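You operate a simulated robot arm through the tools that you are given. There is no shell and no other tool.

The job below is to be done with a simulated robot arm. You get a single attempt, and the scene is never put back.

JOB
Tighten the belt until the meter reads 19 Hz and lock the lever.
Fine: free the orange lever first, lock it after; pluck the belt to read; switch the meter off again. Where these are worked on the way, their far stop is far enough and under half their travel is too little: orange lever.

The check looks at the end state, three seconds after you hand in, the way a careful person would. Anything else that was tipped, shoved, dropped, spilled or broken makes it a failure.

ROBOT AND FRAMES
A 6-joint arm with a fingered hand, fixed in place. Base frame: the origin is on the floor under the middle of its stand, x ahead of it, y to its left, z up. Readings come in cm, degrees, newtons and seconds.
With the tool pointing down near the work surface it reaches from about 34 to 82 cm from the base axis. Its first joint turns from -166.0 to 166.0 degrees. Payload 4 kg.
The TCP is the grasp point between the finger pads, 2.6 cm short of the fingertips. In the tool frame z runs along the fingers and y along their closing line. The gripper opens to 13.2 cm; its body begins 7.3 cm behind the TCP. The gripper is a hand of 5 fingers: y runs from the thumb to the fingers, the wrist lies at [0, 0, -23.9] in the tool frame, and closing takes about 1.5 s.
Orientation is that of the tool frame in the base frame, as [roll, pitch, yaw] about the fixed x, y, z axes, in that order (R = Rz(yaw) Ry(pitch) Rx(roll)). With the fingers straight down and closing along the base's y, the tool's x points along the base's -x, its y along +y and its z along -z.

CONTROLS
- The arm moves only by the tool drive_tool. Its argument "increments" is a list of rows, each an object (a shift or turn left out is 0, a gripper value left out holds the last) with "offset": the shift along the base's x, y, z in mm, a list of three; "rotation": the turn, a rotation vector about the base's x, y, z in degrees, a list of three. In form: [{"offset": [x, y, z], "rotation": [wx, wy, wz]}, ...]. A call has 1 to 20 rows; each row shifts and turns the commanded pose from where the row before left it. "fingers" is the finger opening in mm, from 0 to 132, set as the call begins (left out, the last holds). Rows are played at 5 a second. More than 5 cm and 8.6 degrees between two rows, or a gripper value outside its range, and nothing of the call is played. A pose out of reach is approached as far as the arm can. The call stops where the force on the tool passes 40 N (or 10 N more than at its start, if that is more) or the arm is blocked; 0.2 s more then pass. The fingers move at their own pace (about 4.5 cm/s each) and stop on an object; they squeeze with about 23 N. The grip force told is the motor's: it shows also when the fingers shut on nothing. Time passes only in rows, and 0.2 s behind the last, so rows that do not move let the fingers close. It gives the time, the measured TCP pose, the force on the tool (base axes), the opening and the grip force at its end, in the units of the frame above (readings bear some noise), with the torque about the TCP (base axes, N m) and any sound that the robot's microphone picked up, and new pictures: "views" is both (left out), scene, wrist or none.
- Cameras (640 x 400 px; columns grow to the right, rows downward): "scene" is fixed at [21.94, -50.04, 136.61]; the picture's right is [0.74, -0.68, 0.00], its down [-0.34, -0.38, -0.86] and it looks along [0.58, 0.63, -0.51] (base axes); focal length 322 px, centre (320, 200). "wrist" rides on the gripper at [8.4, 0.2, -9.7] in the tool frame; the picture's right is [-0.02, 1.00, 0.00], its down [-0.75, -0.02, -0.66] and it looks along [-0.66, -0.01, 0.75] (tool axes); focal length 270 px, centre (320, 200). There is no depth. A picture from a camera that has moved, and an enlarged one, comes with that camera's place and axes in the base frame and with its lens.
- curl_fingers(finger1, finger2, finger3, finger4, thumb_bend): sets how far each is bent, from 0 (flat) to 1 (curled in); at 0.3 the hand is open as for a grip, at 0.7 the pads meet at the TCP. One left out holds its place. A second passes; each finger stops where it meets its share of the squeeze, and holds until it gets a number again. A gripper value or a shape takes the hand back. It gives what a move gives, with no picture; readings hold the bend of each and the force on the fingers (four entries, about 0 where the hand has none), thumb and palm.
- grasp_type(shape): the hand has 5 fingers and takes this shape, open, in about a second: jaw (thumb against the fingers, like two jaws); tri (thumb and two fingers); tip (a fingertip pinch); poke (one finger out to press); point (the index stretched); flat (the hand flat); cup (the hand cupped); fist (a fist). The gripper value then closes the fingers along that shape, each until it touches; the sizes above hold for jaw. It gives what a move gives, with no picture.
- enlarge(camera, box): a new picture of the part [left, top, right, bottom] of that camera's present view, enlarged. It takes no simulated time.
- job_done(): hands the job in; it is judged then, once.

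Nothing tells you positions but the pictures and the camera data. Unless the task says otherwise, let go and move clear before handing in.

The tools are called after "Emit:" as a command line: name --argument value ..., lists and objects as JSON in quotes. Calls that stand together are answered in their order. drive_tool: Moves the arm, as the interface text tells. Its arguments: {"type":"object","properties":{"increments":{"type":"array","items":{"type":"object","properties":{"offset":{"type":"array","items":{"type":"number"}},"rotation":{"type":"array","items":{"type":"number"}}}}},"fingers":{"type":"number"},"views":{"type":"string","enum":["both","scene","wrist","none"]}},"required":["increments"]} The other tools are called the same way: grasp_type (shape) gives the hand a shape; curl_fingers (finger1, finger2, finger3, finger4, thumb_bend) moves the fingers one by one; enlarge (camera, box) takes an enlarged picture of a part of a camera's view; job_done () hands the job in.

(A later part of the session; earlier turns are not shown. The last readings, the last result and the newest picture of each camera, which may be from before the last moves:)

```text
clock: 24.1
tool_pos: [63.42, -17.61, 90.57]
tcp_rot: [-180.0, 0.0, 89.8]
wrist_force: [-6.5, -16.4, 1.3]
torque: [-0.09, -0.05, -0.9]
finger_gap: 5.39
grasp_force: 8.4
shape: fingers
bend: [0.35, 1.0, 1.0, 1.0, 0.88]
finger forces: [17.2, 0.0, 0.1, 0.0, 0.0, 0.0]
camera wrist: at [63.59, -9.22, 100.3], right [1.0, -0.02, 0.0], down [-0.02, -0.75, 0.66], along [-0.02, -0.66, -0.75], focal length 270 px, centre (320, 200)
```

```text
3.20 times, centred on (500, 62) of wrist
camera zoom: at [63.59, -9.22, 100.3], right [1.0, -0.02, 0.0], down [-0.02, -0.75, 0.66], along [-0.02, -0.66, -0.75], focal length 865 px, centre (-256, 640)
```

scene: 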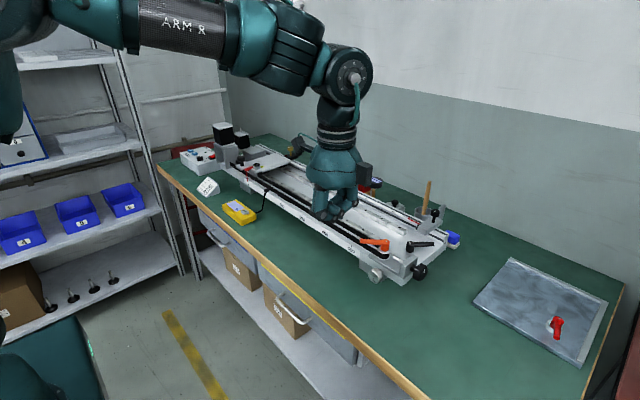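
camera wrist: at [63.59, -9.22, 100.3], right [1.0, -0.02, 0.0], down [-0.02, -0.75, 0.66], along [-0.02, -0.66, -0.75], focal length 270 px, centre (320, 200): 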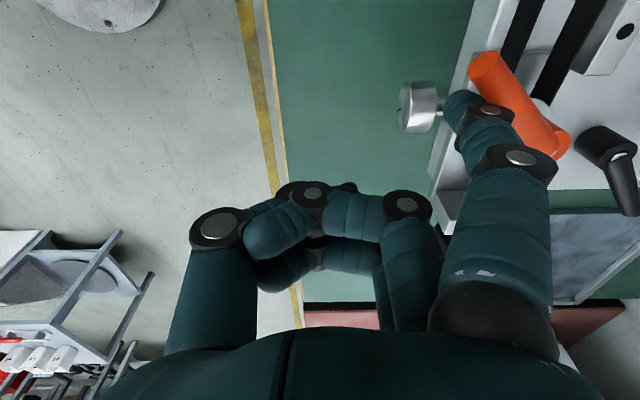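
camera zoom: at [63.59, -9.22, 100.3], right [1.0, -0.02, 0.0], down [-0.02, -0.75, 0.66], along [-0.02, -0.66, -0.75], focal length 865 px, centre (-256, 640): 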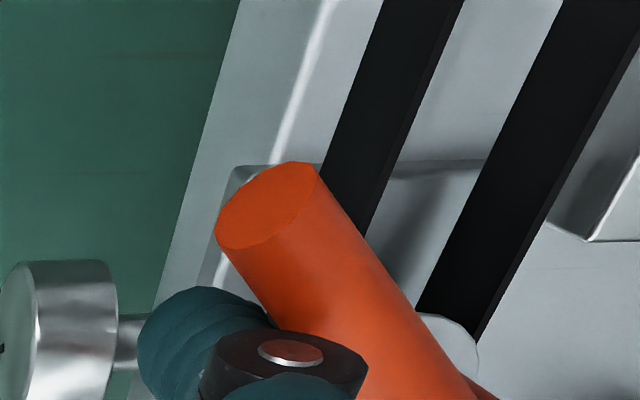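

The lever held at about 17 N without moving, so it is at its far stop and free. Next I back off and go to the meter to switch it on.

Emit:
drive_tool --increments '[{"offset": [-6, -8, 0]}, {"offset": [-8, -4, 0]}, {"offset": [-10, 0, 40]}, {"offset": [-10, 0, 45]}, {"offset": [-10, 45, 10]}, {"offset": [-10, 45, 0]}, {"offset": [-5, 48, 0]}, {"offset": [0, 48, 0]}, {"offset": [0, 48, 0]}, {"offset": [0, 48, 0]}, {"offset": [0, 48, 0]}, {"offset": [0, 48, 0]}, {"offset": [0, 48, 0]}, {"offset": [0, 40, 0]}, {}]' --views "both"

Emit:
enlarge --camera "scene" --box '[190, 150, 310, 250]'

```text
clock: 27.3
tool_pos: [57.56, 28.03, 100.19]
tcp_rot: [-180.0, 0.0, 90.1]
wrist_force: [0.4, 0.1, -0.2]
torque: [0.01, 0.01, 0.02]
finger_gap: 6.02
grasp_force: 0.2
shape: fingers
bend: [0.3, 1.0, 1.0, 1.0, 0.88]
finger forces: [0.0, 0.1, 0.0, 0.0, 0.0, 0.0]
camera wrist: at [57.61, 36.48, 109.82], right [1.0, -0.02, 0.0], down [-0.02, -0.75, 0.66], along [-0.01, -0.66, -0.75], focal length 270 px, centre (320, 200)
```

scene: 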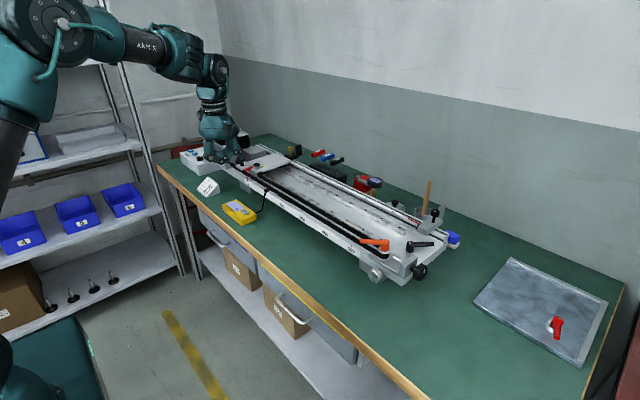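
wrist: 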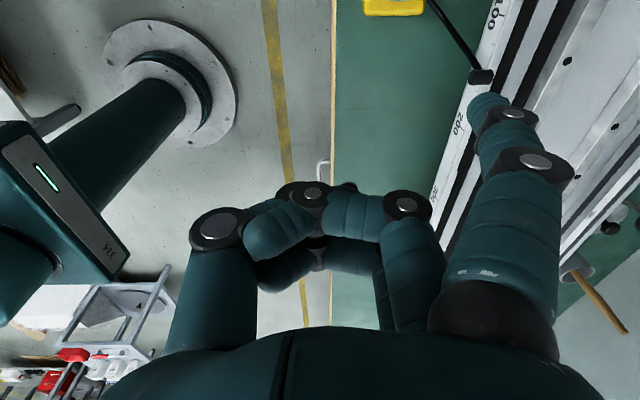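

```text
4.00 times, centred on (250, 200) of scene
camera zoom: at [21.94, -50.04, 136.61], right [0.74, -0.68, 0.0], down [-0.34, -0.38, -0.86], along [0.58, 0.63, -0.51], focal length 1289 px, centre (600, 200)
```

zoom: 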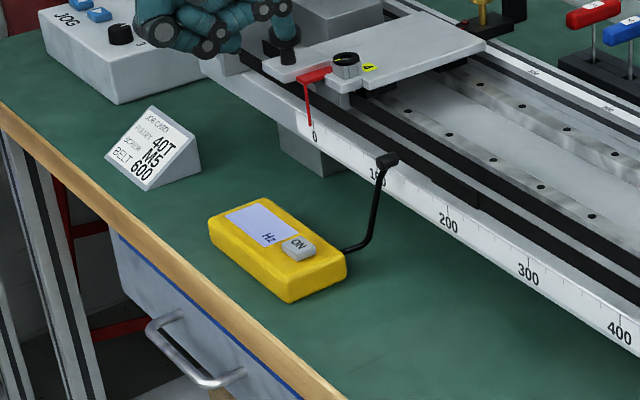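

The button is at about (65.3, 35.3, 77). I'll bring the index tip to about 3 cm above it and check the alignment.

Emit:
drive_tool --increments '[{"offset": [1, 41, 0]}, {"offset": [0, 0, -45]}, {"offset": [0, 0, -45]}, {"offset": [0, 0, -45]}, {"offset": [0, 0, -30]}, {}]' --views "both"

Emit:
enlarge --camera "scene" --box '[190, 150, 310, 250]'

Emit:
enlarge --camera "wrist" --box '[400, 0, 600, 125]'

```text
clock: 28.7
tool_pos: [57.8, 31.9, 83.77]
tcp_rot: [180.0, 0.0, 89.9]
wrist_force: [0.2, -0.3, -0.2]
torque: [0.01, 0.05, 0.02]
finger_gap: 6.04
grasp_force: 0.0
shape: fingers
bend: [0.3, 1.0, 1.0, 1.0, 0.88]
finger forces: [0.0, 0.1, 0.0, 0.0, 0.0, 0.0]
camera wrist: at [57.9, 40.39, 93.34], right [1.0, -0.02, 0.0], down [-0.02, -0.75, 0.66], along [-0.01, -0.66, -0.75], focal length 270 px, centre (320, 200)
```

scene: 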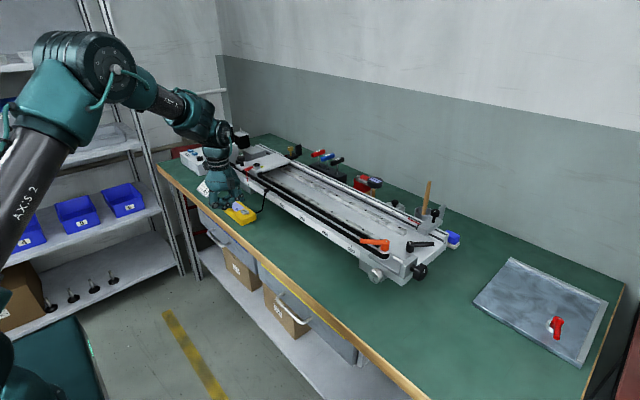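
wrist: 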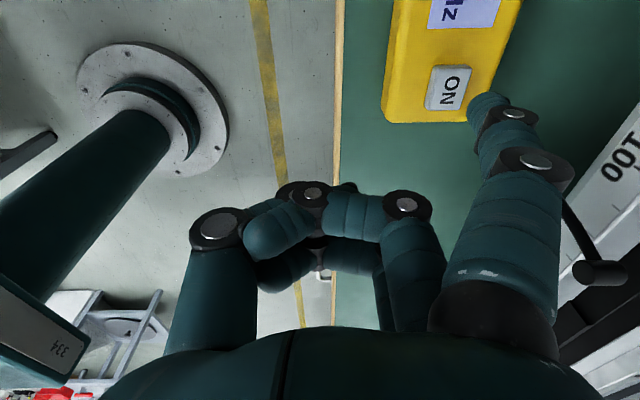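

```text
4.00 times, centred on (250, 200) of scene
camera zoom: at [21.94, -50.04, 136.61], right [0.74, -0.68, 0.0], down [-0.34, -0.38, -0.86], along [0.58, 0.63, -0.51], focal length 1289 px, centre (600, 200)
```

zoom: 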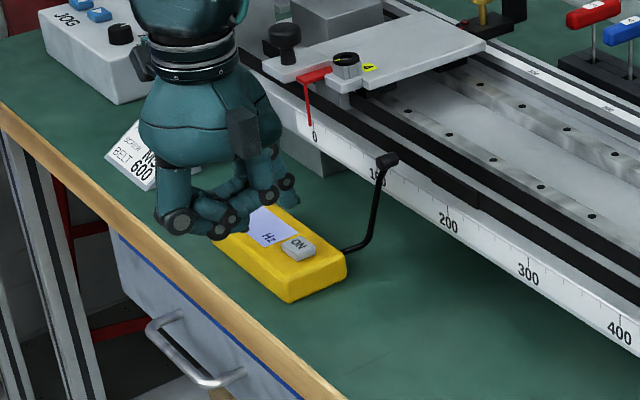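

```text
3.20 times, centred on (500, 62) of wrist
camera zoom: at [57.9, 40.39, 93.34], right [1.0, -0.02, 0.0], down [-0.02, -0.75, 0.66], along [-0.01, -0.66, -0.75], focal length 865 px, centre (-256, 640)
```

zoom: 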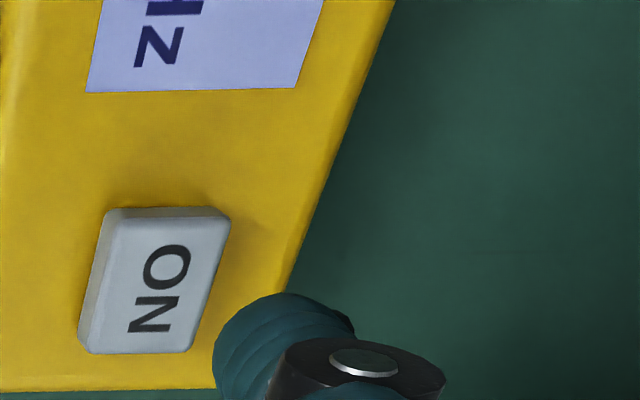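

The fingertip is almost exactly over the button. I'll press down in small steps.

Emit:
drive_tool --increments '[{"offset": [-1, -3, -20]}, {"offset": [0, 0, -14]}, {"offset": [0, 0, -5]}, {"offset": [0, 0, -3]}, {}]' --views "both"

Emit:
enlarge --camera "scene" --box '[190, 150, 310, 250]'

```text
clock: 29.9
tool_pos: [57.45, 31.51, 79.54]
tcp_rot: [-180.0, 0.0, 90.0]
wrist_force: [-3.4, -1.2, 10.9]
torque: [0.29, -0.67, 0.08]
finger_gap: 6.14
grasp_force: 5.5
shape: fingers
bend: [0.3, 1.0, 1.0, 1.0, 0.88]
finger forces: [9.9, 0.0, 0.1, 0.0, 0.0, 0.1]
heard: click
camera wrist: at [57.57, 40.03, 89.2], right [1.0, -0.02, 0.0], down [-0.02, -0.75, 0.66], along [-0.01, -0.66, -0.75], focal length 270 px, centre (320, 200)
```

scene: 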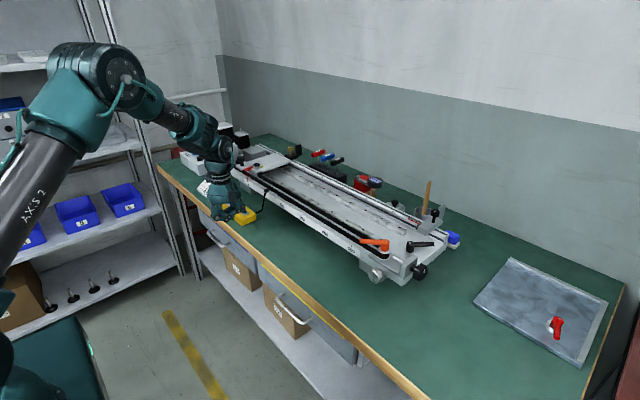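
wrist: 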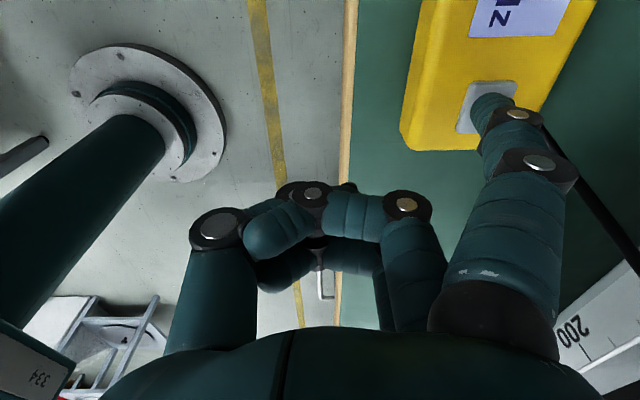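

```text
4.00 times, centred on (250, 200) of scene
camera zoom: at [21.94, -50.04, 136.61], right [0.74, -0.68, 0.0], down [-0.34, -0.38, -0.86], along [0.58, 0.63, -0.51], focal length 1289 px, centre (600, 200)
```

zoom: 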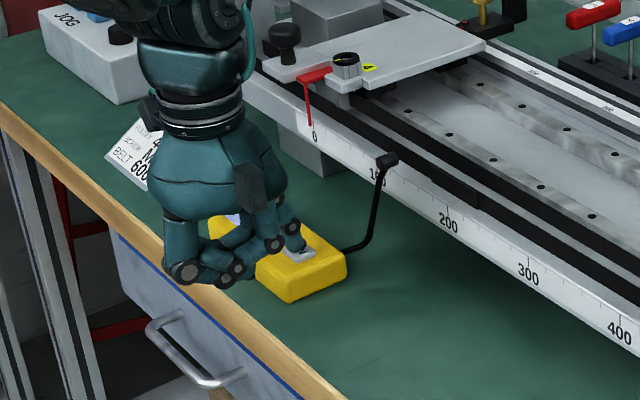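

I heard a click. I'll lift straight up and look at the display.

Emit:
drive_tool --increments '[{"offset": [0, 0, 20]}, {"offset": [0, 0, 45]}, {"offset": [0, 0, 45]}, {"offset": [0, 0, 45]}, {"offset": [0, -30, 30]}, {}]' --views "both"

Emit:
enlarge --camera "scene" --box '[210, 180, 290, 240]'

Emit:
enlarge --camera "wrist" --box '[340, 0, 640, 188]'

```text
clock: 31.3
tool_pos: [57.6, 28.52, 97.88]
tcp_rot: [180.0, -0.1, 90.0]
wrist_force: [0.4, -0.1, -0.5]
torque: [-0.02, -0.02, -0.03]
finger_gap: 6.07
grasp_force: 0.0
shape: fingers
bend: [0.3, 1.0, 1.0, 1.0, 0.88]
finger forces: [0.0, 0.0, 0.1, 0.1, 0.1, 0.0]
camera wrist: at [57.62, 36.98, 107.49], right [1.0, -0.02, 0.0], down [-0.02, -0.75, 0.66], along [-0.01, -0.66, -0.75], focal length 270 px, centre (320, 200)
```

scene: 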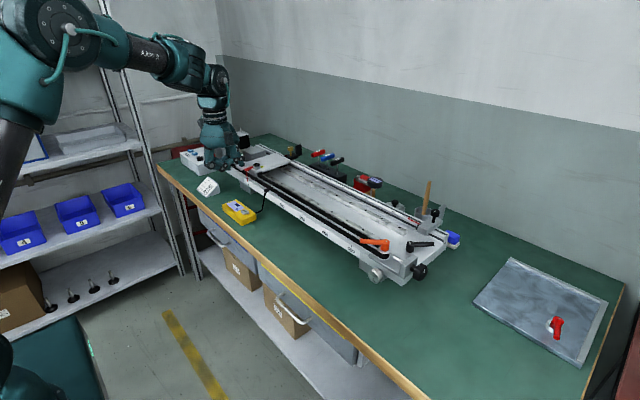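
wrist: 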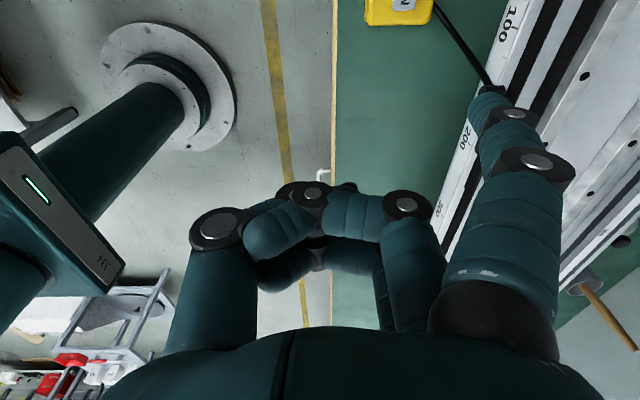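

```text
6.67 times, centred on (250, 210) of scene
camera zoom: at [21.94, -50.04, 136.61], right [0.74, -0.68, 0.0], down [-0.34, -0.38, -0.86], along [0.58, 0.63, -0.51], focal length 2149 px, centre (787, 133)
```

zoom: 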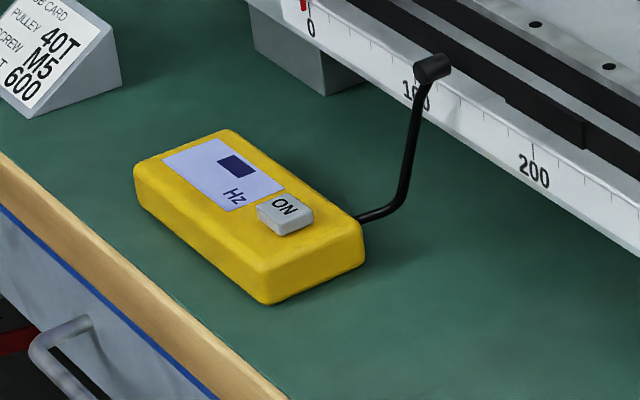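

```text
2.13 times, centred on (490, 94) of wrist
camera zoom: at [57.62, 36.98, 107.49], right [1.0, -0.02, 0.0], down [-0.02, -0.75, 0.66], along [-0.01, -0.66, -0.75], focal length 575 px, centre (-42, 426)
```

zoom: 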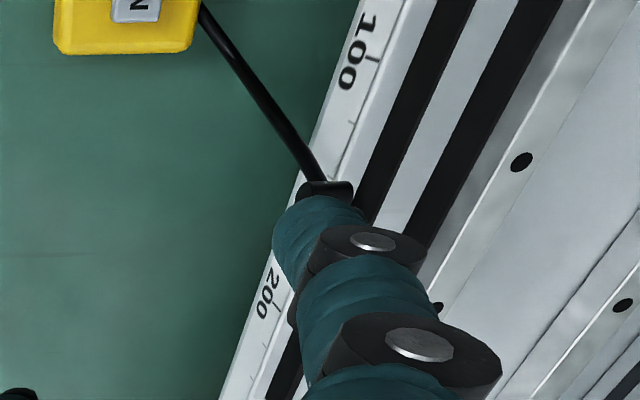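

The meter is on and shows a dash, waiting for a pluck. Let me look at the belt near the pickup before plucking.

Emit:
enlarge --camera "scene" --box '[225, 150, 305, 210]'

Emit:
enlarge --camera "scene" --box '[280, 180, 400, 270]'

```text
6.67 times, centred on (265, 180) of scene
camera zoom: at [21.94, -50.04, 136.61], right [0.74, -0.68, 0.0], down [-0.34, -0.38, -0.86], along [0.58, 0.63, -0.51], focal length 2149 px, centre (687, 333)
```

zoom: 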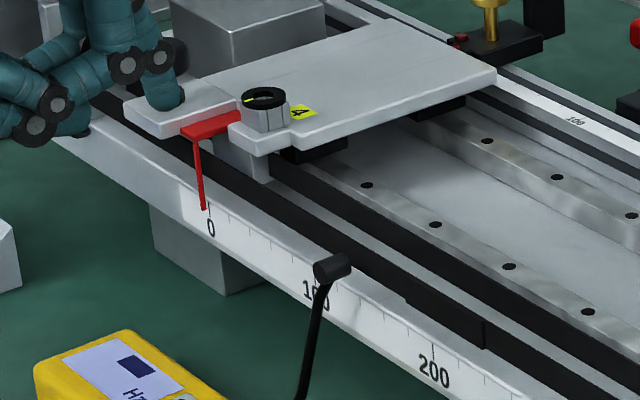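

```text
4.44 times, centred on (340, 225) of scene
camera zoom: at [21.94, -50.04, 136.61], right [0.74, -0.68, 0.0], down [-0.34, -0.38, -0.86], along [0.58, 0.63, -0.51], focal length 1433 px, centre (231, 89)
```

zoom: 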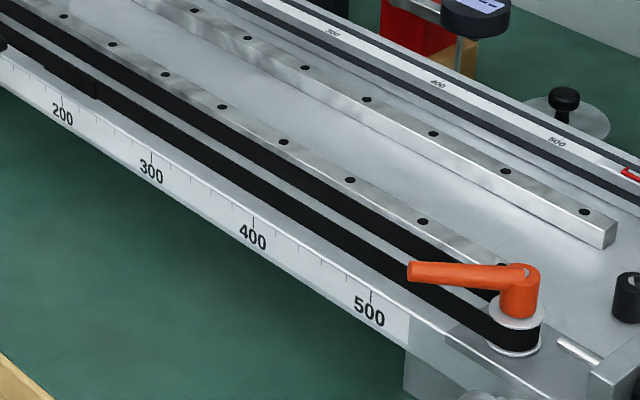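

A thicker black segment sits on the front span at y ≈ 20 to 26, next to the pickup at y ≈ 30. It looks like the place to pluck, so I'll bring the wrist camera over it.

Emit:
drive_tool --increments '[{"offset": [30, 10, 20]}, {"offset": [40, 20, 0]}, {"offset": [14, 5, 0]}, {}]' --views "wrist"

Emit:
enlarge --camera "wrist" --box '[330, 80, 490, 180]'

```text
clock: 32.3
tool_pos: [66.11, 32.03, 99.82]
tcp_rot: [180.0, -0.1, 90.0]
wrist_force: [-1.1, -0.1, -0.7]
torque: [0.03, 0.0, 0.02]
finger_gap: 6.09
grasp_force: 0.1
shape: fingers
bend: [0.3, 1.0, 1.0, 1.0, 0.88]
finger forces: [0.0, 0.1, 0.1, 0.0, 0.0, 0.0]
camera wrist: at [66.18, 40.46, 109.42], right [1.0, -0.02, 0.0], down [-0.02, -0.75, 0.66], along [-0.01, -0.66, -0.75], focal length 270 px, centre (320, 200)
```

wrist: 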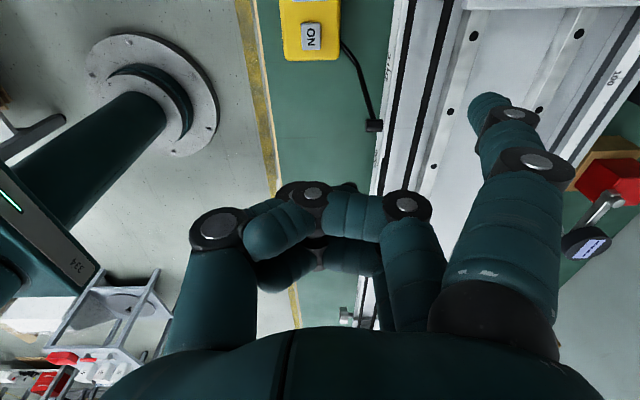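

```text
4.00 times, centred on (410, 130) of wrist
camera zoom: at [66.18, 40.46, 109.42], right [1.0, -0.02, 0.0], down [-0.02, -0.75, 0.66], along [-0.01, -0.66, -0.75], focal length 1081 px, centre (-40, 480)
```

zoom: 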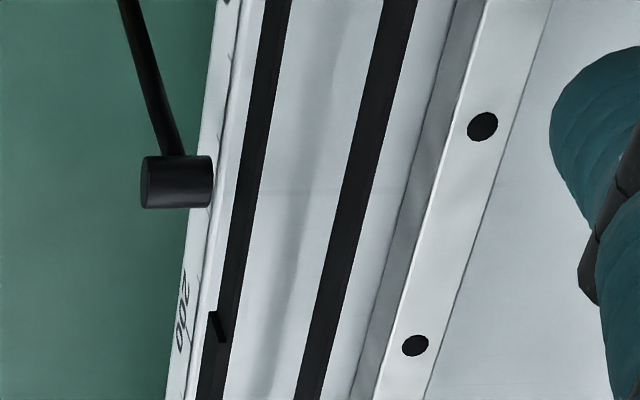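

The pluck segment's front face is at about x = 72.5, from y ≈ 19 to 25, with its top at z ≈ 85.3. I'll come down in front of it at y ≈ 22 with the index and look.

Emit:
drive_tool --increments '[{"offset": [-20, -40, 0]}, {"offset": [-24, -40, 0]}, {"offset": [0, -48, 0]}, {"offset": [0, -4, -40]}, {"offset": [0, 0, -45]}, {"offset": [0, 0, -42]}, {}]' --views "both"

Emit:
enlarge --camera "wrist" --box '[420, 0, 620, 125]'

Emit:
enlarge --camera "scene" --box '[230, 150, 330, 225]'

```text
clock: 33.9
tool_pos: [61.49, 18.87, 87.12]
tcp_rot: [-179.8, 0.0, 90.1]
wrist_force: [-0.1, -0.1, -0.6]
torque: [0.0, -0.01, 0.02]
finger_gap: 6.08
grasp_force: 0.1
shape: fingers
bend: [0.3, 1.0, 1.0, 1.0, 0.88]
finger forces: [0.0, 0.1, 0.0, 0.0, 0.0, 0.0]
camera wrist: at [61.64, 27.36, 96.85], right [1.0, -0.02, 0.0], down [-0.02, -0.75, 0.66], along [-0.01, -0.66, -0.75], focal length 270 px, centre (320, 200)
```

scene: 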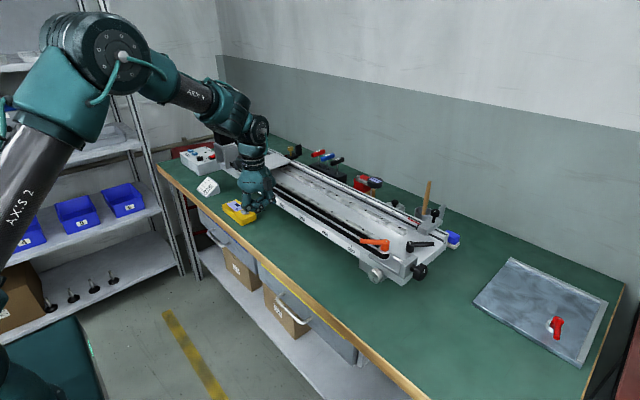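
wrist: 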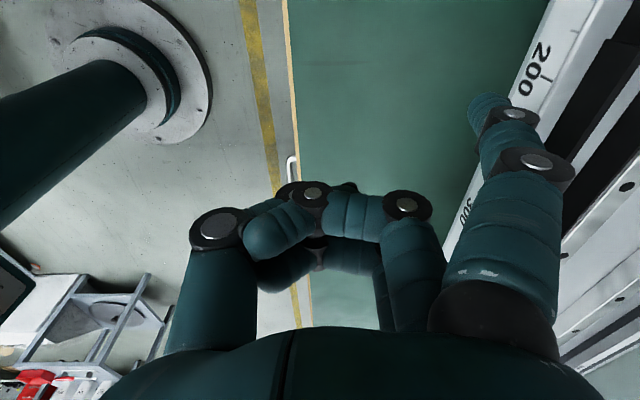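

```text
3.20 times, centred on (520, 62) of wrist
camera zoom: at [61.64, 27.36, 96.85], right [1.0, -0.02, 0.0], down [-0.02, -0.75, 0.66], along [-0.01, -0.66, -0.75], focal length 865 px, centre (-320, 640)
```

zoom: 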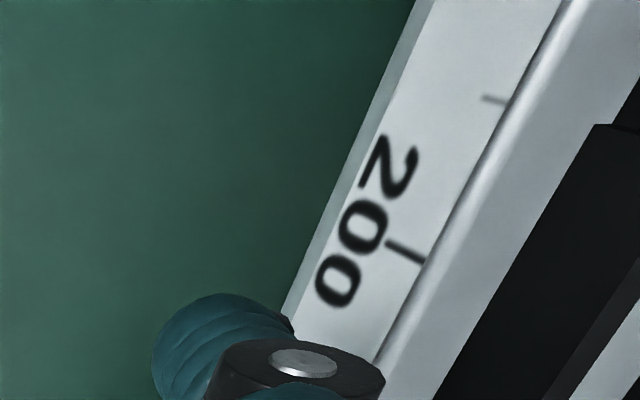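

```text
5.33 times, centred on (280, 188) of scene
camera zoom: at [21.94, -50.04, 136.61], right [0.74, -0.68, 0.0], down [-0.34, -0.38, -0.86], along [0.58, 0.63, -0.51], focal length 1719 px, centre (533, 267)
```

zoom: 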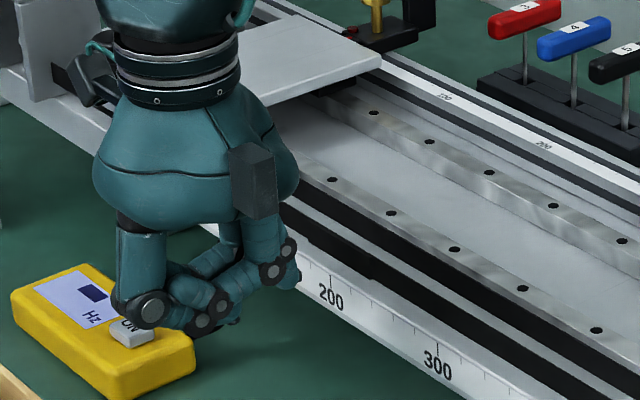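

Emit:
drive_tool --increments '[{"offset": [20, 0, 0]}, {"offset": [5, 0, 0]}, {"offset": [3, 0, 0]}, {"offset": [3, 0, 0]}, {}]' --views "wrist"

Emit:
enlarge --camera "wrist" --box '[420, 0, 620, 125]'

Emit:
enlarge --camera "scene" --box '[230, 150, 330, 225]'

```text
clock: 35.1
tool_pos: [64.75, 18.91, 87.3]
tcp_rot: [-180.0, 0.1, 89.9]
wrist_force: [0.5, -0.3, 0.6]
torque: [-0.02, 0.03, 0.06]
finger_gap: 6.07
grasp_force: 0.1
shape: fingers
bend: [0.3, 1.0, 1.0, 1.0, 0.88]
finger forces: [0.3, 0.0, 0.1, 0.0, 0.0, 0.0]
camera wrist: at [64.79, 27.26, 96.91], right [1.0, -0.02, 0.0], down [-0.02, -0.75, 0.66], along [-0.01, -0.66, -0.75], focal length 270 px, centre (320, 200)
```

wrist: 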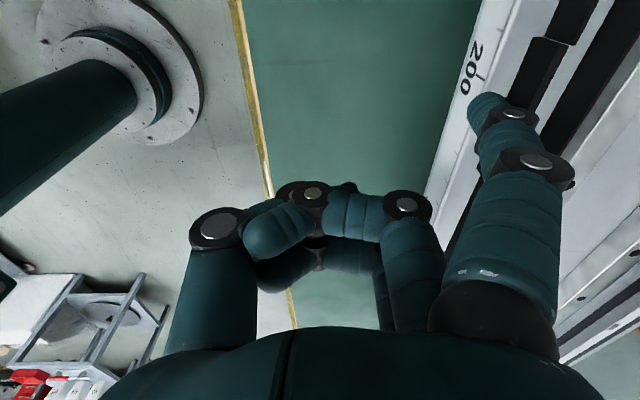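

```text
3.20 times, centred on (520, 62) of wrist
camera zoom: at [64.79, 27.26, 96.91], right [1.0, -0.02, 0.0], down [-0.02, -0.75, 0.66], along [-0.01, -0.66, -0.75], focal length 865 px, centre (-320, 640)
```

zoom: 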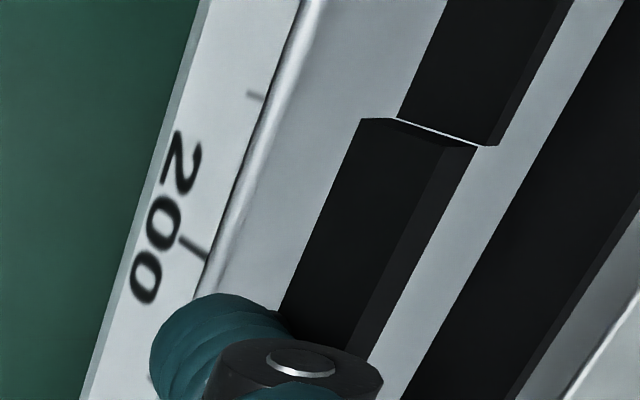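

```text
5.33 times, centred on (280, 188) of scene
camera zoom: at [21.94, -50.04, 136.61], right [0.74, -0.68, 0.0], down [-0.34, -0.38, -0.86], along [0.58, 0.63, -0.51], focal length 1719 px, centre (533, 267)
```

zoom: 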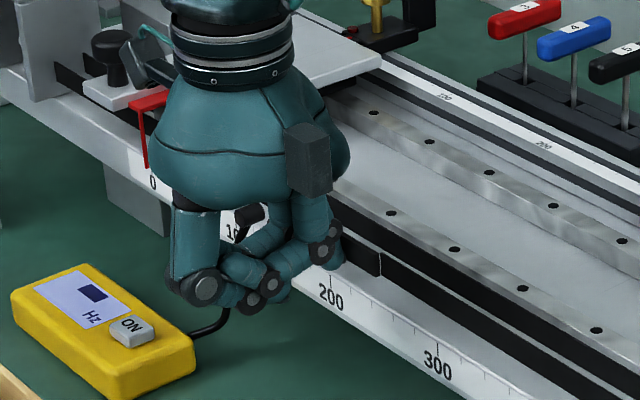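

The fingertip is just about touching the raised segment. I'll push a few millimetres further to deflect it, then release.

Emit:
drive_tool --increments '[{"offset": [3, 0, 0]}, {"offset": [3, 0, 0]}, {"offset": [2, 0, 0]}]' --views "wrist"

Emit:
enlarge --camera "wrist" --box '[420, 0, 620, 125]'

```text
clock: 35.9
tool_pos: [65.39, 18.67, 87.18]
tcp_rot: [180.0, 0.1, 90.0]
wrist_force: [-2.0, -0.4, 1.8]
torque: [0.0, -0.09, 0.05]
finger_gap: 5.91
grasp_force: 1.7
shape: fingers
bend: [0.32, 1.0, 1.0, 1.0, 0.88]
finger forces: [2.2, 0.0, 0.1, 0.0, 0.1, 0.0]
camera wrist: at [65.57, 27.3, 96.91], right [1.0, -0.02, 0.0], down [-0.02, -0.75, 0.66], along [-0.01, -0.66, -0.75], focal length 270 px, centre (320, 200)
```

wrist: 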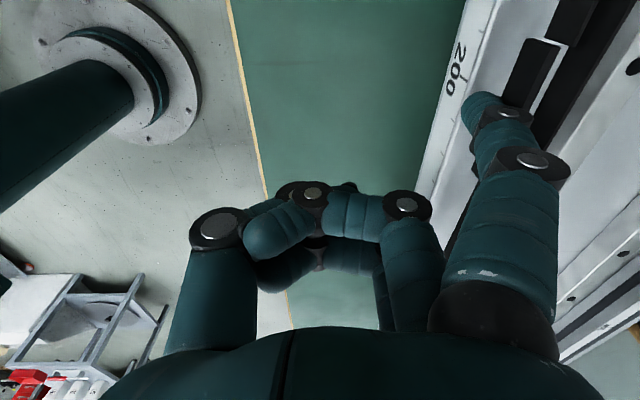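

```text
3.20 times, centred on (520, 62) of wrist
camera zoom: at [65.57, 27.3, 96.91], right [1.0, -0.02, 0.0], down [-0.02, -0.75, 0.66], along [-0.01, -0.66, -0.75], focal length 865 px, centre (-320, 640)
```

zoom: 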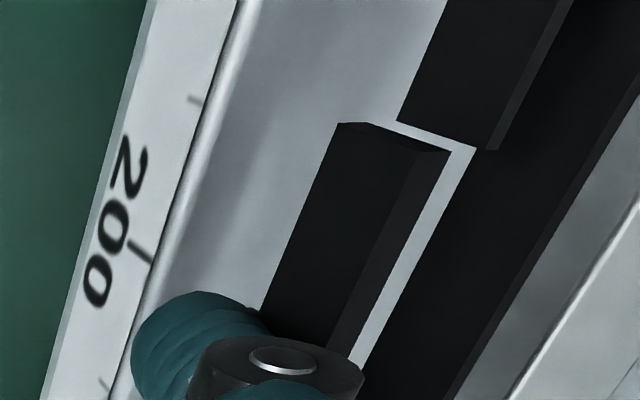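

Emit:
enlarge --camera "scene" --box '[230, 150, 330, 225]'

Emit:
enlarge --camera "wrist" --box '[440, 0, 640, 125]'

Emit:
enlarge --camera "scene" --box '[250, 165, 290, 195]'

```text
5.33 times, centred on (280, 188) of scene
camera zoom: at [21.94, -50.04, 136.61], right [0.74, -0.68, 0.0], down [-0.34, -0.38, -0.86], along [0.58, 0.63, -0.51], focal length 1719 px, centre (533, 267)
```

zoom: 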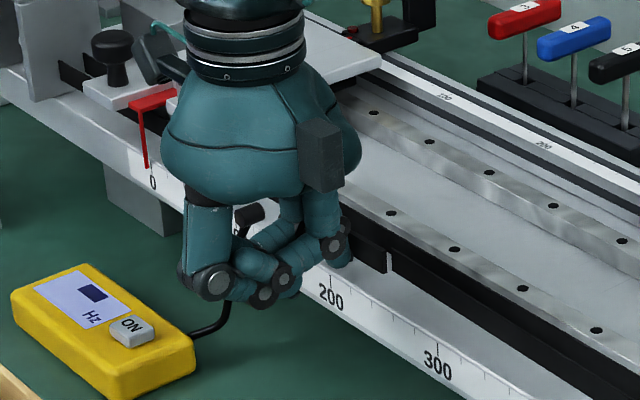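

```text
3.20 times, centred on (540, 62) of wrist
camera zoom: at [65.57, 27.3, 96.91], right [1.0, -0.02, 0.0], down [-0.02, -0.75, 0.66], along [-0.01, -0.66, -0.75], focal length 865 px, centre (-384, 640)
```

zoom: 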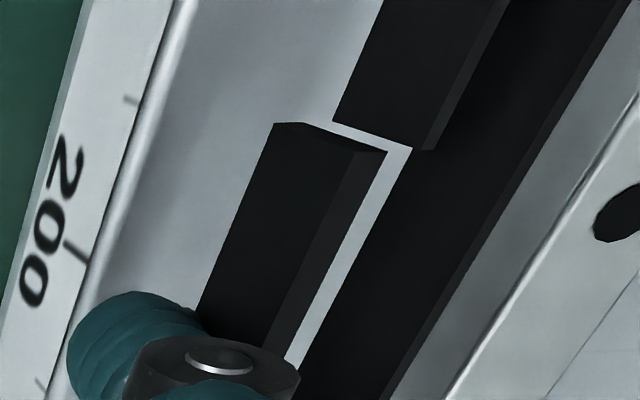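

```text
13.33 times, centred on (270, 180) of scene
camera zoom: at [21.94, -50.04, 136.61], right [0.74, -0.68, 0.0], down [-0.34, -0.38, -0.86], along [0.58, 0.63, -0.51], focal length 4298 px, centre (987, 467)
```

zoom: 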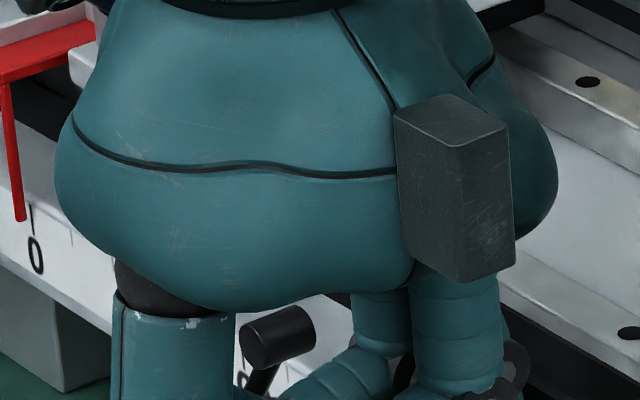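

The segment has deflected about 5 mm in +x at around 2 N. Now I let it spring back by pulling away quickly, then read the meter.

Emit:
drive_tool --increments '[{"offset": [-30, 0, 0]}, {"offset": [-10, 0, 0]}, {}]' --views "wrist"

Emit:
enlarge --camera "scene" --box '[210, 180, 290, 240]'

Emit:
enlarge --camera "wrist" --box '[440, 0, 640, 125]'

```text
clock: 36.7
tool_pos: [61.46, 18.81, 87.18]
tcp_rot: [-179.9, 0.0, 90.0]
wrist_force: [0.0, -0.8, 0.3]
torque: [0.0, -0.01, -0.01]
finger_gap: 6.05
grasp_force: 0.0
shape: fingers
bend: [0.3, 1.0, 1.0, 1.0, 0.88]
finger forces: [0.0, 0.0, 0.0, 0.1, 0.0, 0.0]
camera wrist: at [61.6, 27.28, 96.77], right [1.0, -0.02, 0.0], down [-0.02, -0.75, 0.66], along [-0.01, -0.66, -0.75], focal length 270 px, centre (320, 200)
```

wrist: 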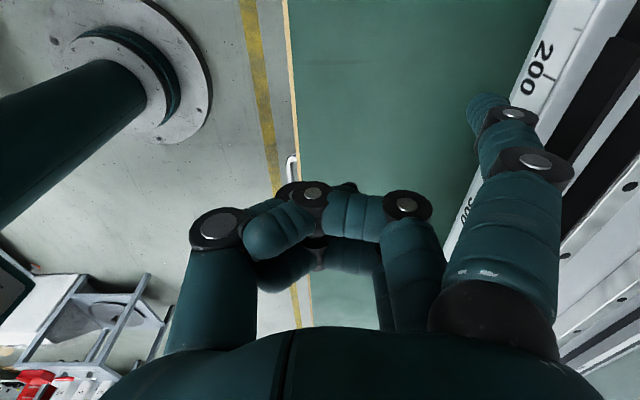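

```text
6.67 times, centred on (250, 210) of scene
camera zoom: at [21.94, -50.04, 136.61], right [0.74, -0.68, 0.0], down [-0.34, -0.38, -0.86], along [0.58, 0.63, -0.51], focal length 2149 px, centre (787, 133)
```

zoom: 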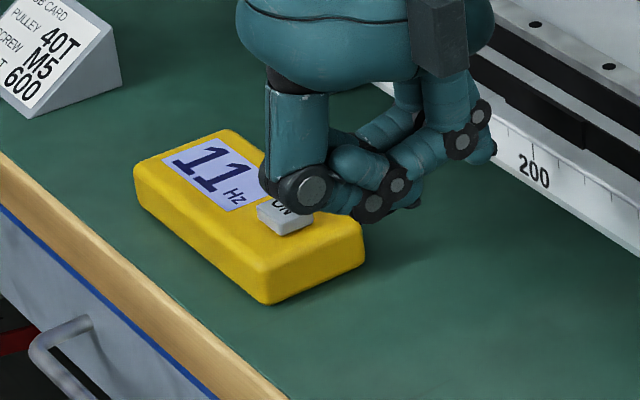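

```text
3.20 times, centred on (540, 62) of wrist
camera zoom: at [61.6, 27.28, 96.77], right [1.0, -0.02, 0.0], down [-0.02, -0.75, 0.66], along [-0.01, -0.66, -0.75], focal length 865 px, centre (-384, 640)
```

zoom: 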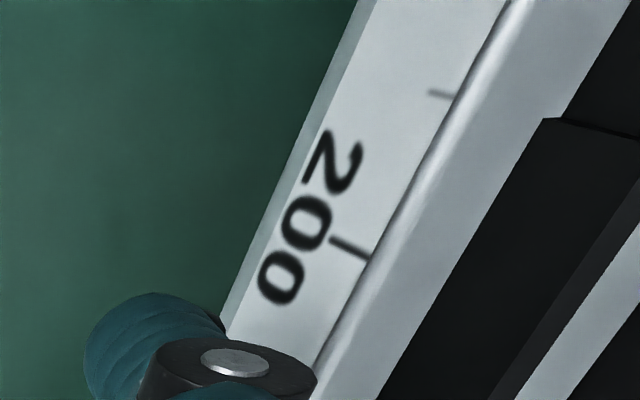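

The meter reads 11 Hz, so the pluck works, and the target is 19 Hz. Now for the knob. I lift clear and test which hand shape suits gripping it.

Emit:
drive_tool --increments '[{"offset": [-20, -20, 40]}, {"offset": [0, -40, 30]}, {"offset": [0, -48, 0]}, {"offset": [0, -48, 0]}, {"offset": [0, -48, 0]}, {"offset": [0, -48, 0]}, {"offset": [0, -48, 0]}, {"offset": [0, -48, 0]}, {"offset": [0, -48, 0]}, {"offset": [0, -48, 20]}, {"offset": [0, -20, 20]}, {}]' --views "none"

Emit:
grasp_type --shape "tip"

Emit:
drive_tool --increments '[{}]' --views "both"

Emit:
enlarge --camera "scene" --box '[240, 100, 440, 250]'

```text
refused: row 10 steps farther than a row can; nothing moved
```

```text
clock: 37.6
tool_pos: [61.51, 18.84, 87.04]
tcp_rot: [180.0, 0.0, 89.9]
wrist_force: [0.2, 0.5, 0.1]
torque: [0.0, -0.01, -0.01]
finger_gap: 13.18
grasp_force: 0.0
shape: tip
bend: [0.0, 0.3, 0.3, 0.0, 0.3]
finger forces: [0.0, 0.0, 0.1, 0.0, 0.0, 0.1]
```

```text
clock: 38.0
tool_pos: [61.48, 18.84, 87.17]
tcp_rot: [-179.9, 0.0, 89.9]
wrist_force: [-0.4, -0.5, -0.6]
torque: [0.0, 0.01, -0.02]
finger_gap: 13.22
grasp_force: 0.0
shape: tip
bend: [0.0, 0.3, 0.3, 0.0, 0.3]
finger forces: [0.0, 0.0, 0.1, 0.1, 0.0, 0.0]
camera wrist: at [61.61, 27.29, 96.78], right [1.0, -0.02, 0.0], down [-0.02, -0.75, 0.66], along [-0.01, -0.66, -0.75], focal length 270 px, centre (320, 200)
```

scene: 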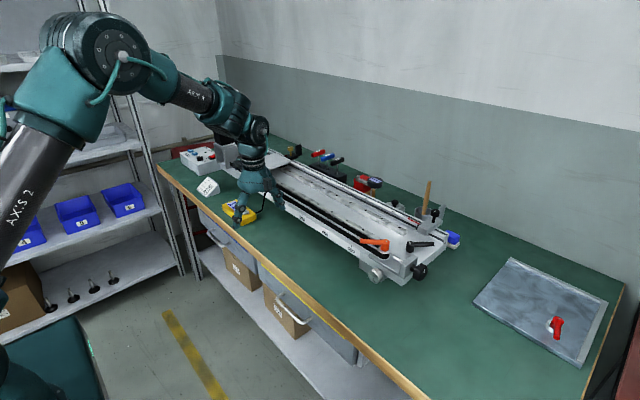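
wrist: 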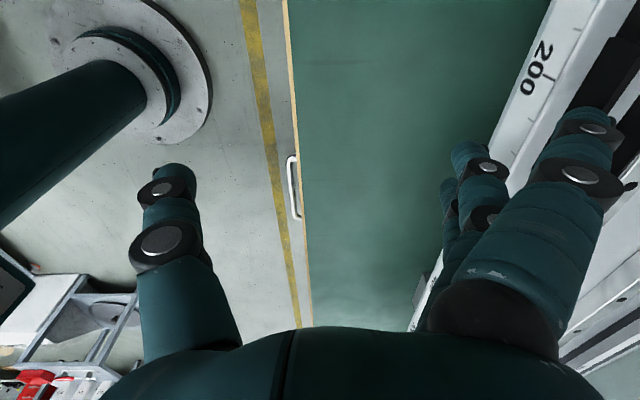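

```text
2.67 times, centred on (340, 175) of scene
camera zoom: at [21.94, -50.04, 136.61], right [0.74, -0.68, 0.0], down [-0.34, -0.38, -0.86], along [0.58, 0.63, -0.51], focal length 860 px, centre (267, 267)
```

zoom: 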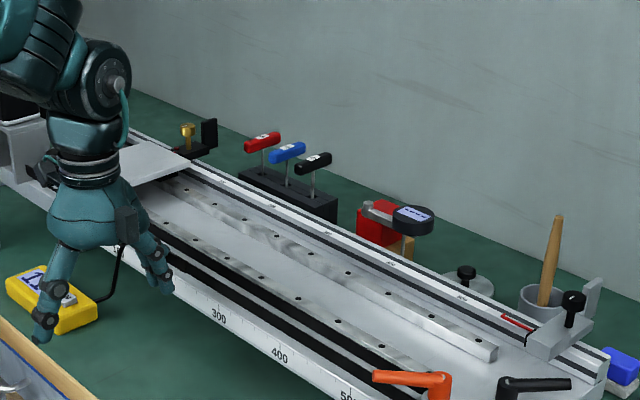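

That move was refused because one row was too long, so the hand changed shape in place; nothing was touched. Now I lift straight up and move away.

Emit:
drive_tool --increments '[{"offset": [0, 0, 40]}, {"offset": [0, 0, 45]}, {"offset": [0, 0, 45]}, {"offset": [-20, -40, 10]}, {"offset": [-20, -40, 0]}, {"offset": [0, -48, 0]}, {"offset": [0, -48, 0]}, {"offset": [0, -48, 0]}, {"offset": [0, -48, 0]}, {"offset": [0, -48, 0]}, {"offset": [0, -48, 0]}, {"offset": [0, -48, 0]}, {}]' --views "both"

Emit:
enlarge --camera "scene" --box '[240, 60, 440, 210]'

Emit:
enlarge --camera "scene" --box '[230, 150, 310, 210]'

```text
clock: 40.8
tool_pos: [57.44, -22.82, 101.31]
tcp_rot: [-179.9, 0.0, 90.1]
wrist_force: [-0.2, 0.5, -0.3]
torque: [0.03, -0.01, 0.02]
finger_gap: 13.2
grasp_force: 0.1
shape: tip
bend: [0.0, 0.3, 0.3, 0.0, 0.3]
finger forces: [0.1, 0.0, 0.0, 0.0, 0.0, 0.0]
camera wrist: at [57.44, -14.37, 110.81], right [1.0, -0.02, 0.0], down [-0.01, -0.75, 0.66], along [-0.01, -0.66, -0.75], focal length 270 px, centre (320, 200)
```

scene: 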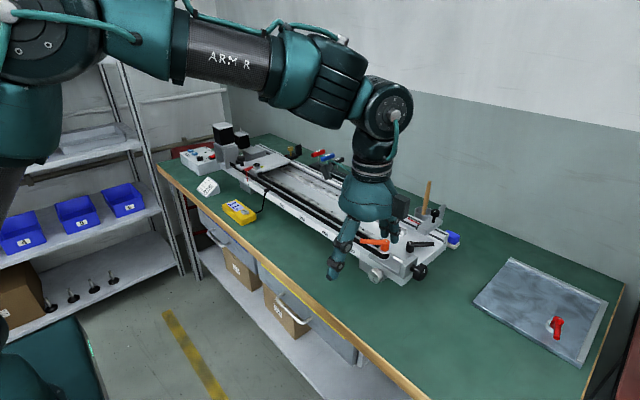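
wrist: 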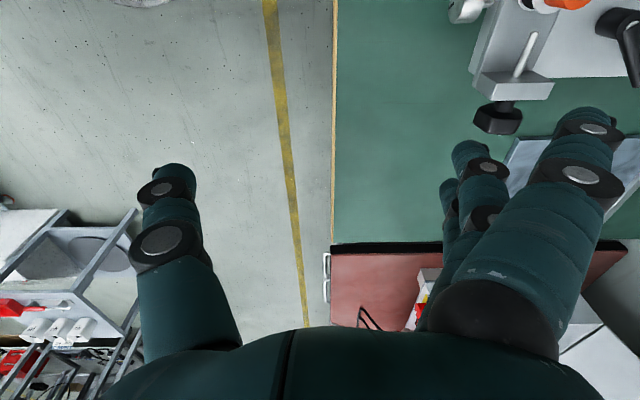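

```text
2.67 times, centred on (340, 135) of scene
camera zoom: at [21.94, -50.04, 136.61], right [0.74, -0.68, 0.0], down [-0.34, -0.38, -0.86], along [0.58, 0.63, -0.51], focal length 860 px, centre (267, 373)
```

zoom: 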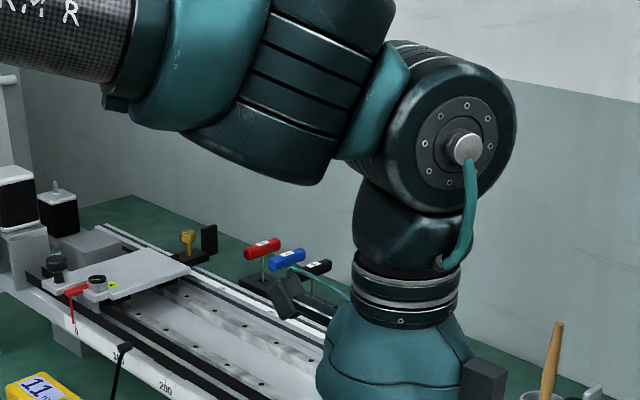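

```text
6.67 times, centred on (270, 180) of scene
camera zoom: at [21.94, -50.04, 136.61], right [0.74, -0.68, 0.0], down [-0.34, -0.38, -0.86], along [0.58, 0.63, -0.51], focal length 2149 px, centre (653, 333)
```

zoom: 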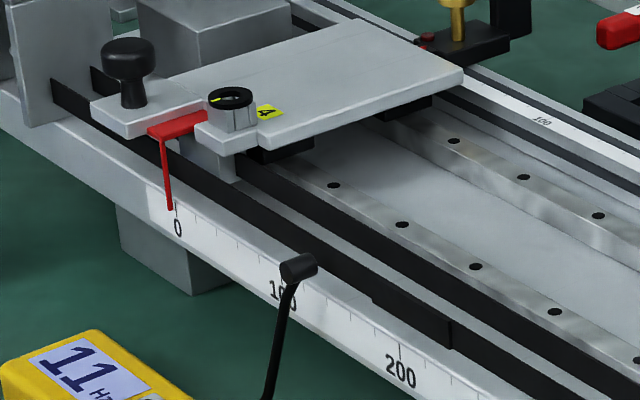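

The pluck segment sprang back fine. I now check the "tri" shape, which might grip the knob with two fingers and the thumb while keeping the others out of the way.

Emit:
grasp_type --shape "tri"

Emit:
drive_tool --increments '[{}]' --views "both"

Emit:
enlarge --camera "scene" --box '[300, 150, 460, 290]'

```text
clock: 41.7
tool_pos: [57.29, -22.88, 101.24]
tcp_rot: [-180.0, 0.0, 89.9]
wrist_force: [0.4, 0.3, 0.9]
torque: [0.01, -0.01, -0.01]
finger_gap: 13.21
grasp_force: 0.0
shape: tri
bend: [0.0, 0.3, 0.3, 0.0, 0.3]
finger forces: [0.0, 0.0, 0.0, 0.1, 0.0, 0.0]
```

```text
clock: 42.1
tool_pos: [57.32, -22.81, 101.11]
tcp_rot: [180.0, 0.0, 90.0]
wrist_force: [-0.1, 0.5, 0.4]
torque: [0.02, -0.02, -0.01]
finger_gap: 13.17
grasp_force: 0.0
shape: tri
bend: [0.0, 0.3, 0.3, 0.0, 0.3]
finger forces: [0.0, 0.1, 0.0, 0.0, 0.0, 0.1]
camera wrist: at [57.45, -14.32, 110.81], right [1.0, -0.02, 0.0], down [-0.02, -0.75, 0.66], along [-0.01, -0.66, -0.75], focal length 270 px, centre (320, 200)
```

scene: 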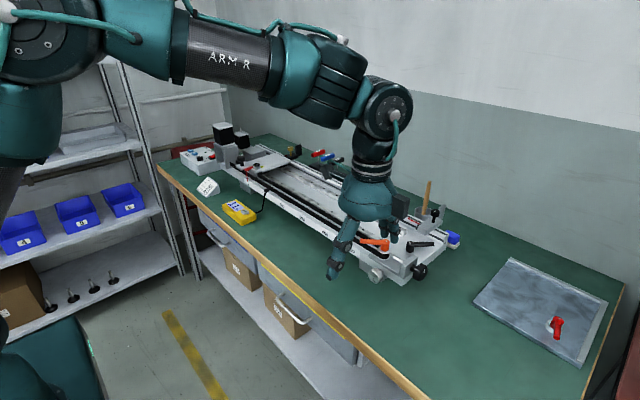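
wrist: 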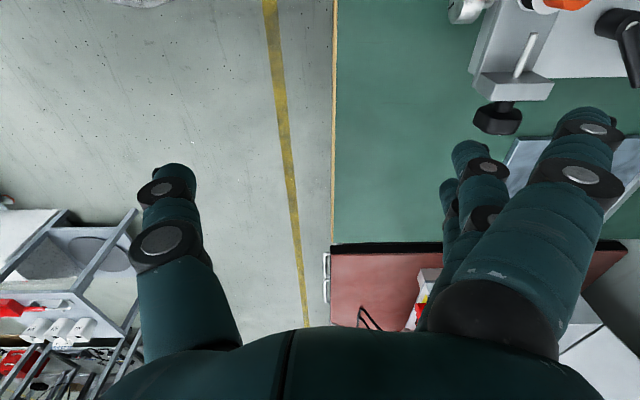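

```text
2.86 times, centred on (380, 220) of scene
camera zoom: at [21.94, -50.04, 136.61], right [0.74, -0.68, 0.0], down [-0.34, -0.38, -0.86], along [0.58, 0.63, -0.51], focal length 921 px, centre (149, 143)
```

zoom: 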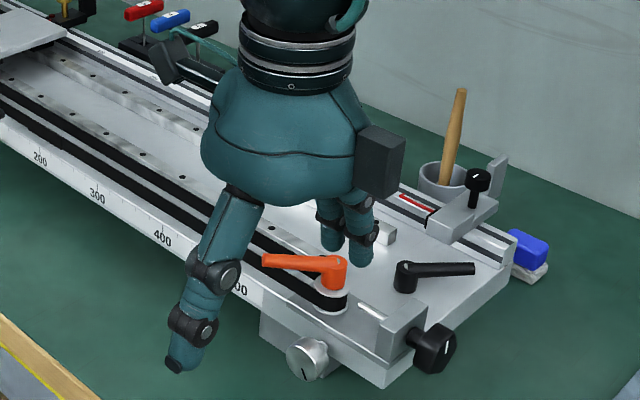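

Tri and tip both use the middle two fingers plus the thumb, but leave the index and little finger stretched out where they could hit the block or black lever. I'll curl those two in and keep the middle pair and thumb for the knob.

Emit:
curl_fingers --finger1 1.0 --finger2 0.3 --finger3 0.3 --finger4 1.0 --thumb_bend 0.3

Emit:
drive_tool --increments '[{"offset": [30, -20, 20]}, {"offset": [30, -13, 0], "rotation": [0, -8.5, 0]}, {"rotation": [0, -8.5, 0]}, {"rotation": [0, -8.5, 0]}, {"rotation": [0, -8.5, 0]}, {"rotation": [0, -8.5, 0]}, {"rotation": [0, -8.5, 0]}, {}]' --views "both"

```text
clock: 43.1
tool_pos: [57.26, -22.77, 101.19]
tcp_rot: [180.0, 0.0, 90.0]
wrist_force: [-0.2, -0.3, 0.3]
torque: [-0.02, -0.02, -0.03]
finger_gap: 6.44
grasp_force: 0.0
shape: fingers
bend: [1.0, 0.3, 0.3, 1.0, 0.3]
finger forces: [0.0, 0.0, 0.1, 0.1, 0.1, 0.0]
```

```text
clock: 44.9
tool_pos: [63.61, -26.01, 103.24]
tcp_rot: [128.9, 0.0, 90.0]
wrist_force: [-0.1, -0.1, -0.6]
torque: [0.01, -0.03, 0.01]
finger_gap: 6.47
grasp_force: 0.0
shape: fingers
bend: [1.0, 0.3, 0.3, 1.0, 0.3]
finger forces: [0.0, 0.0, 0.1, 0.1, 0.1, 0.0]
camera wrist: at [55.98, -17.56, 109.49], right [0.63, -0.02, 0.78], down [-0.52, -0.75, 0.4], along [0.58, -0.66, -0.48], focal length 270 px, centre (320, 200)
```

scene: 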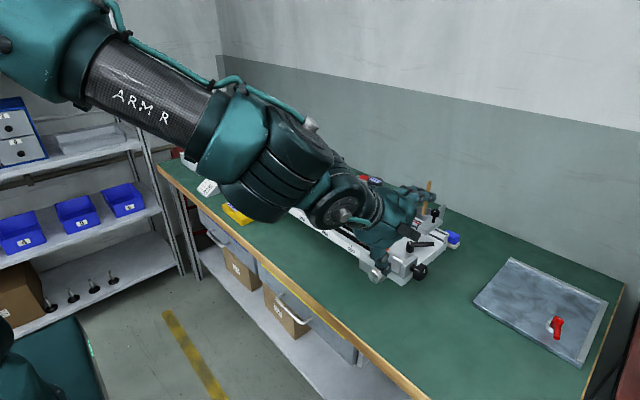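
wrist: 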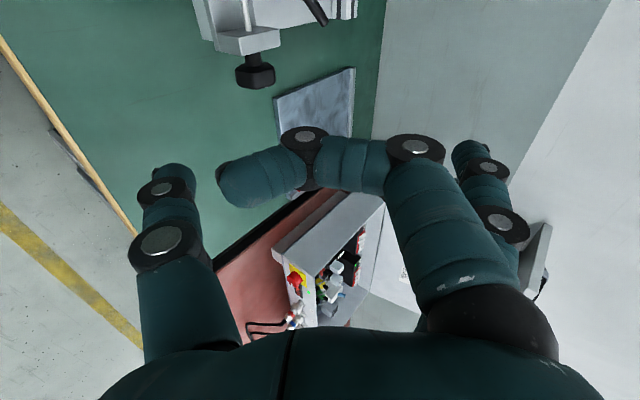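

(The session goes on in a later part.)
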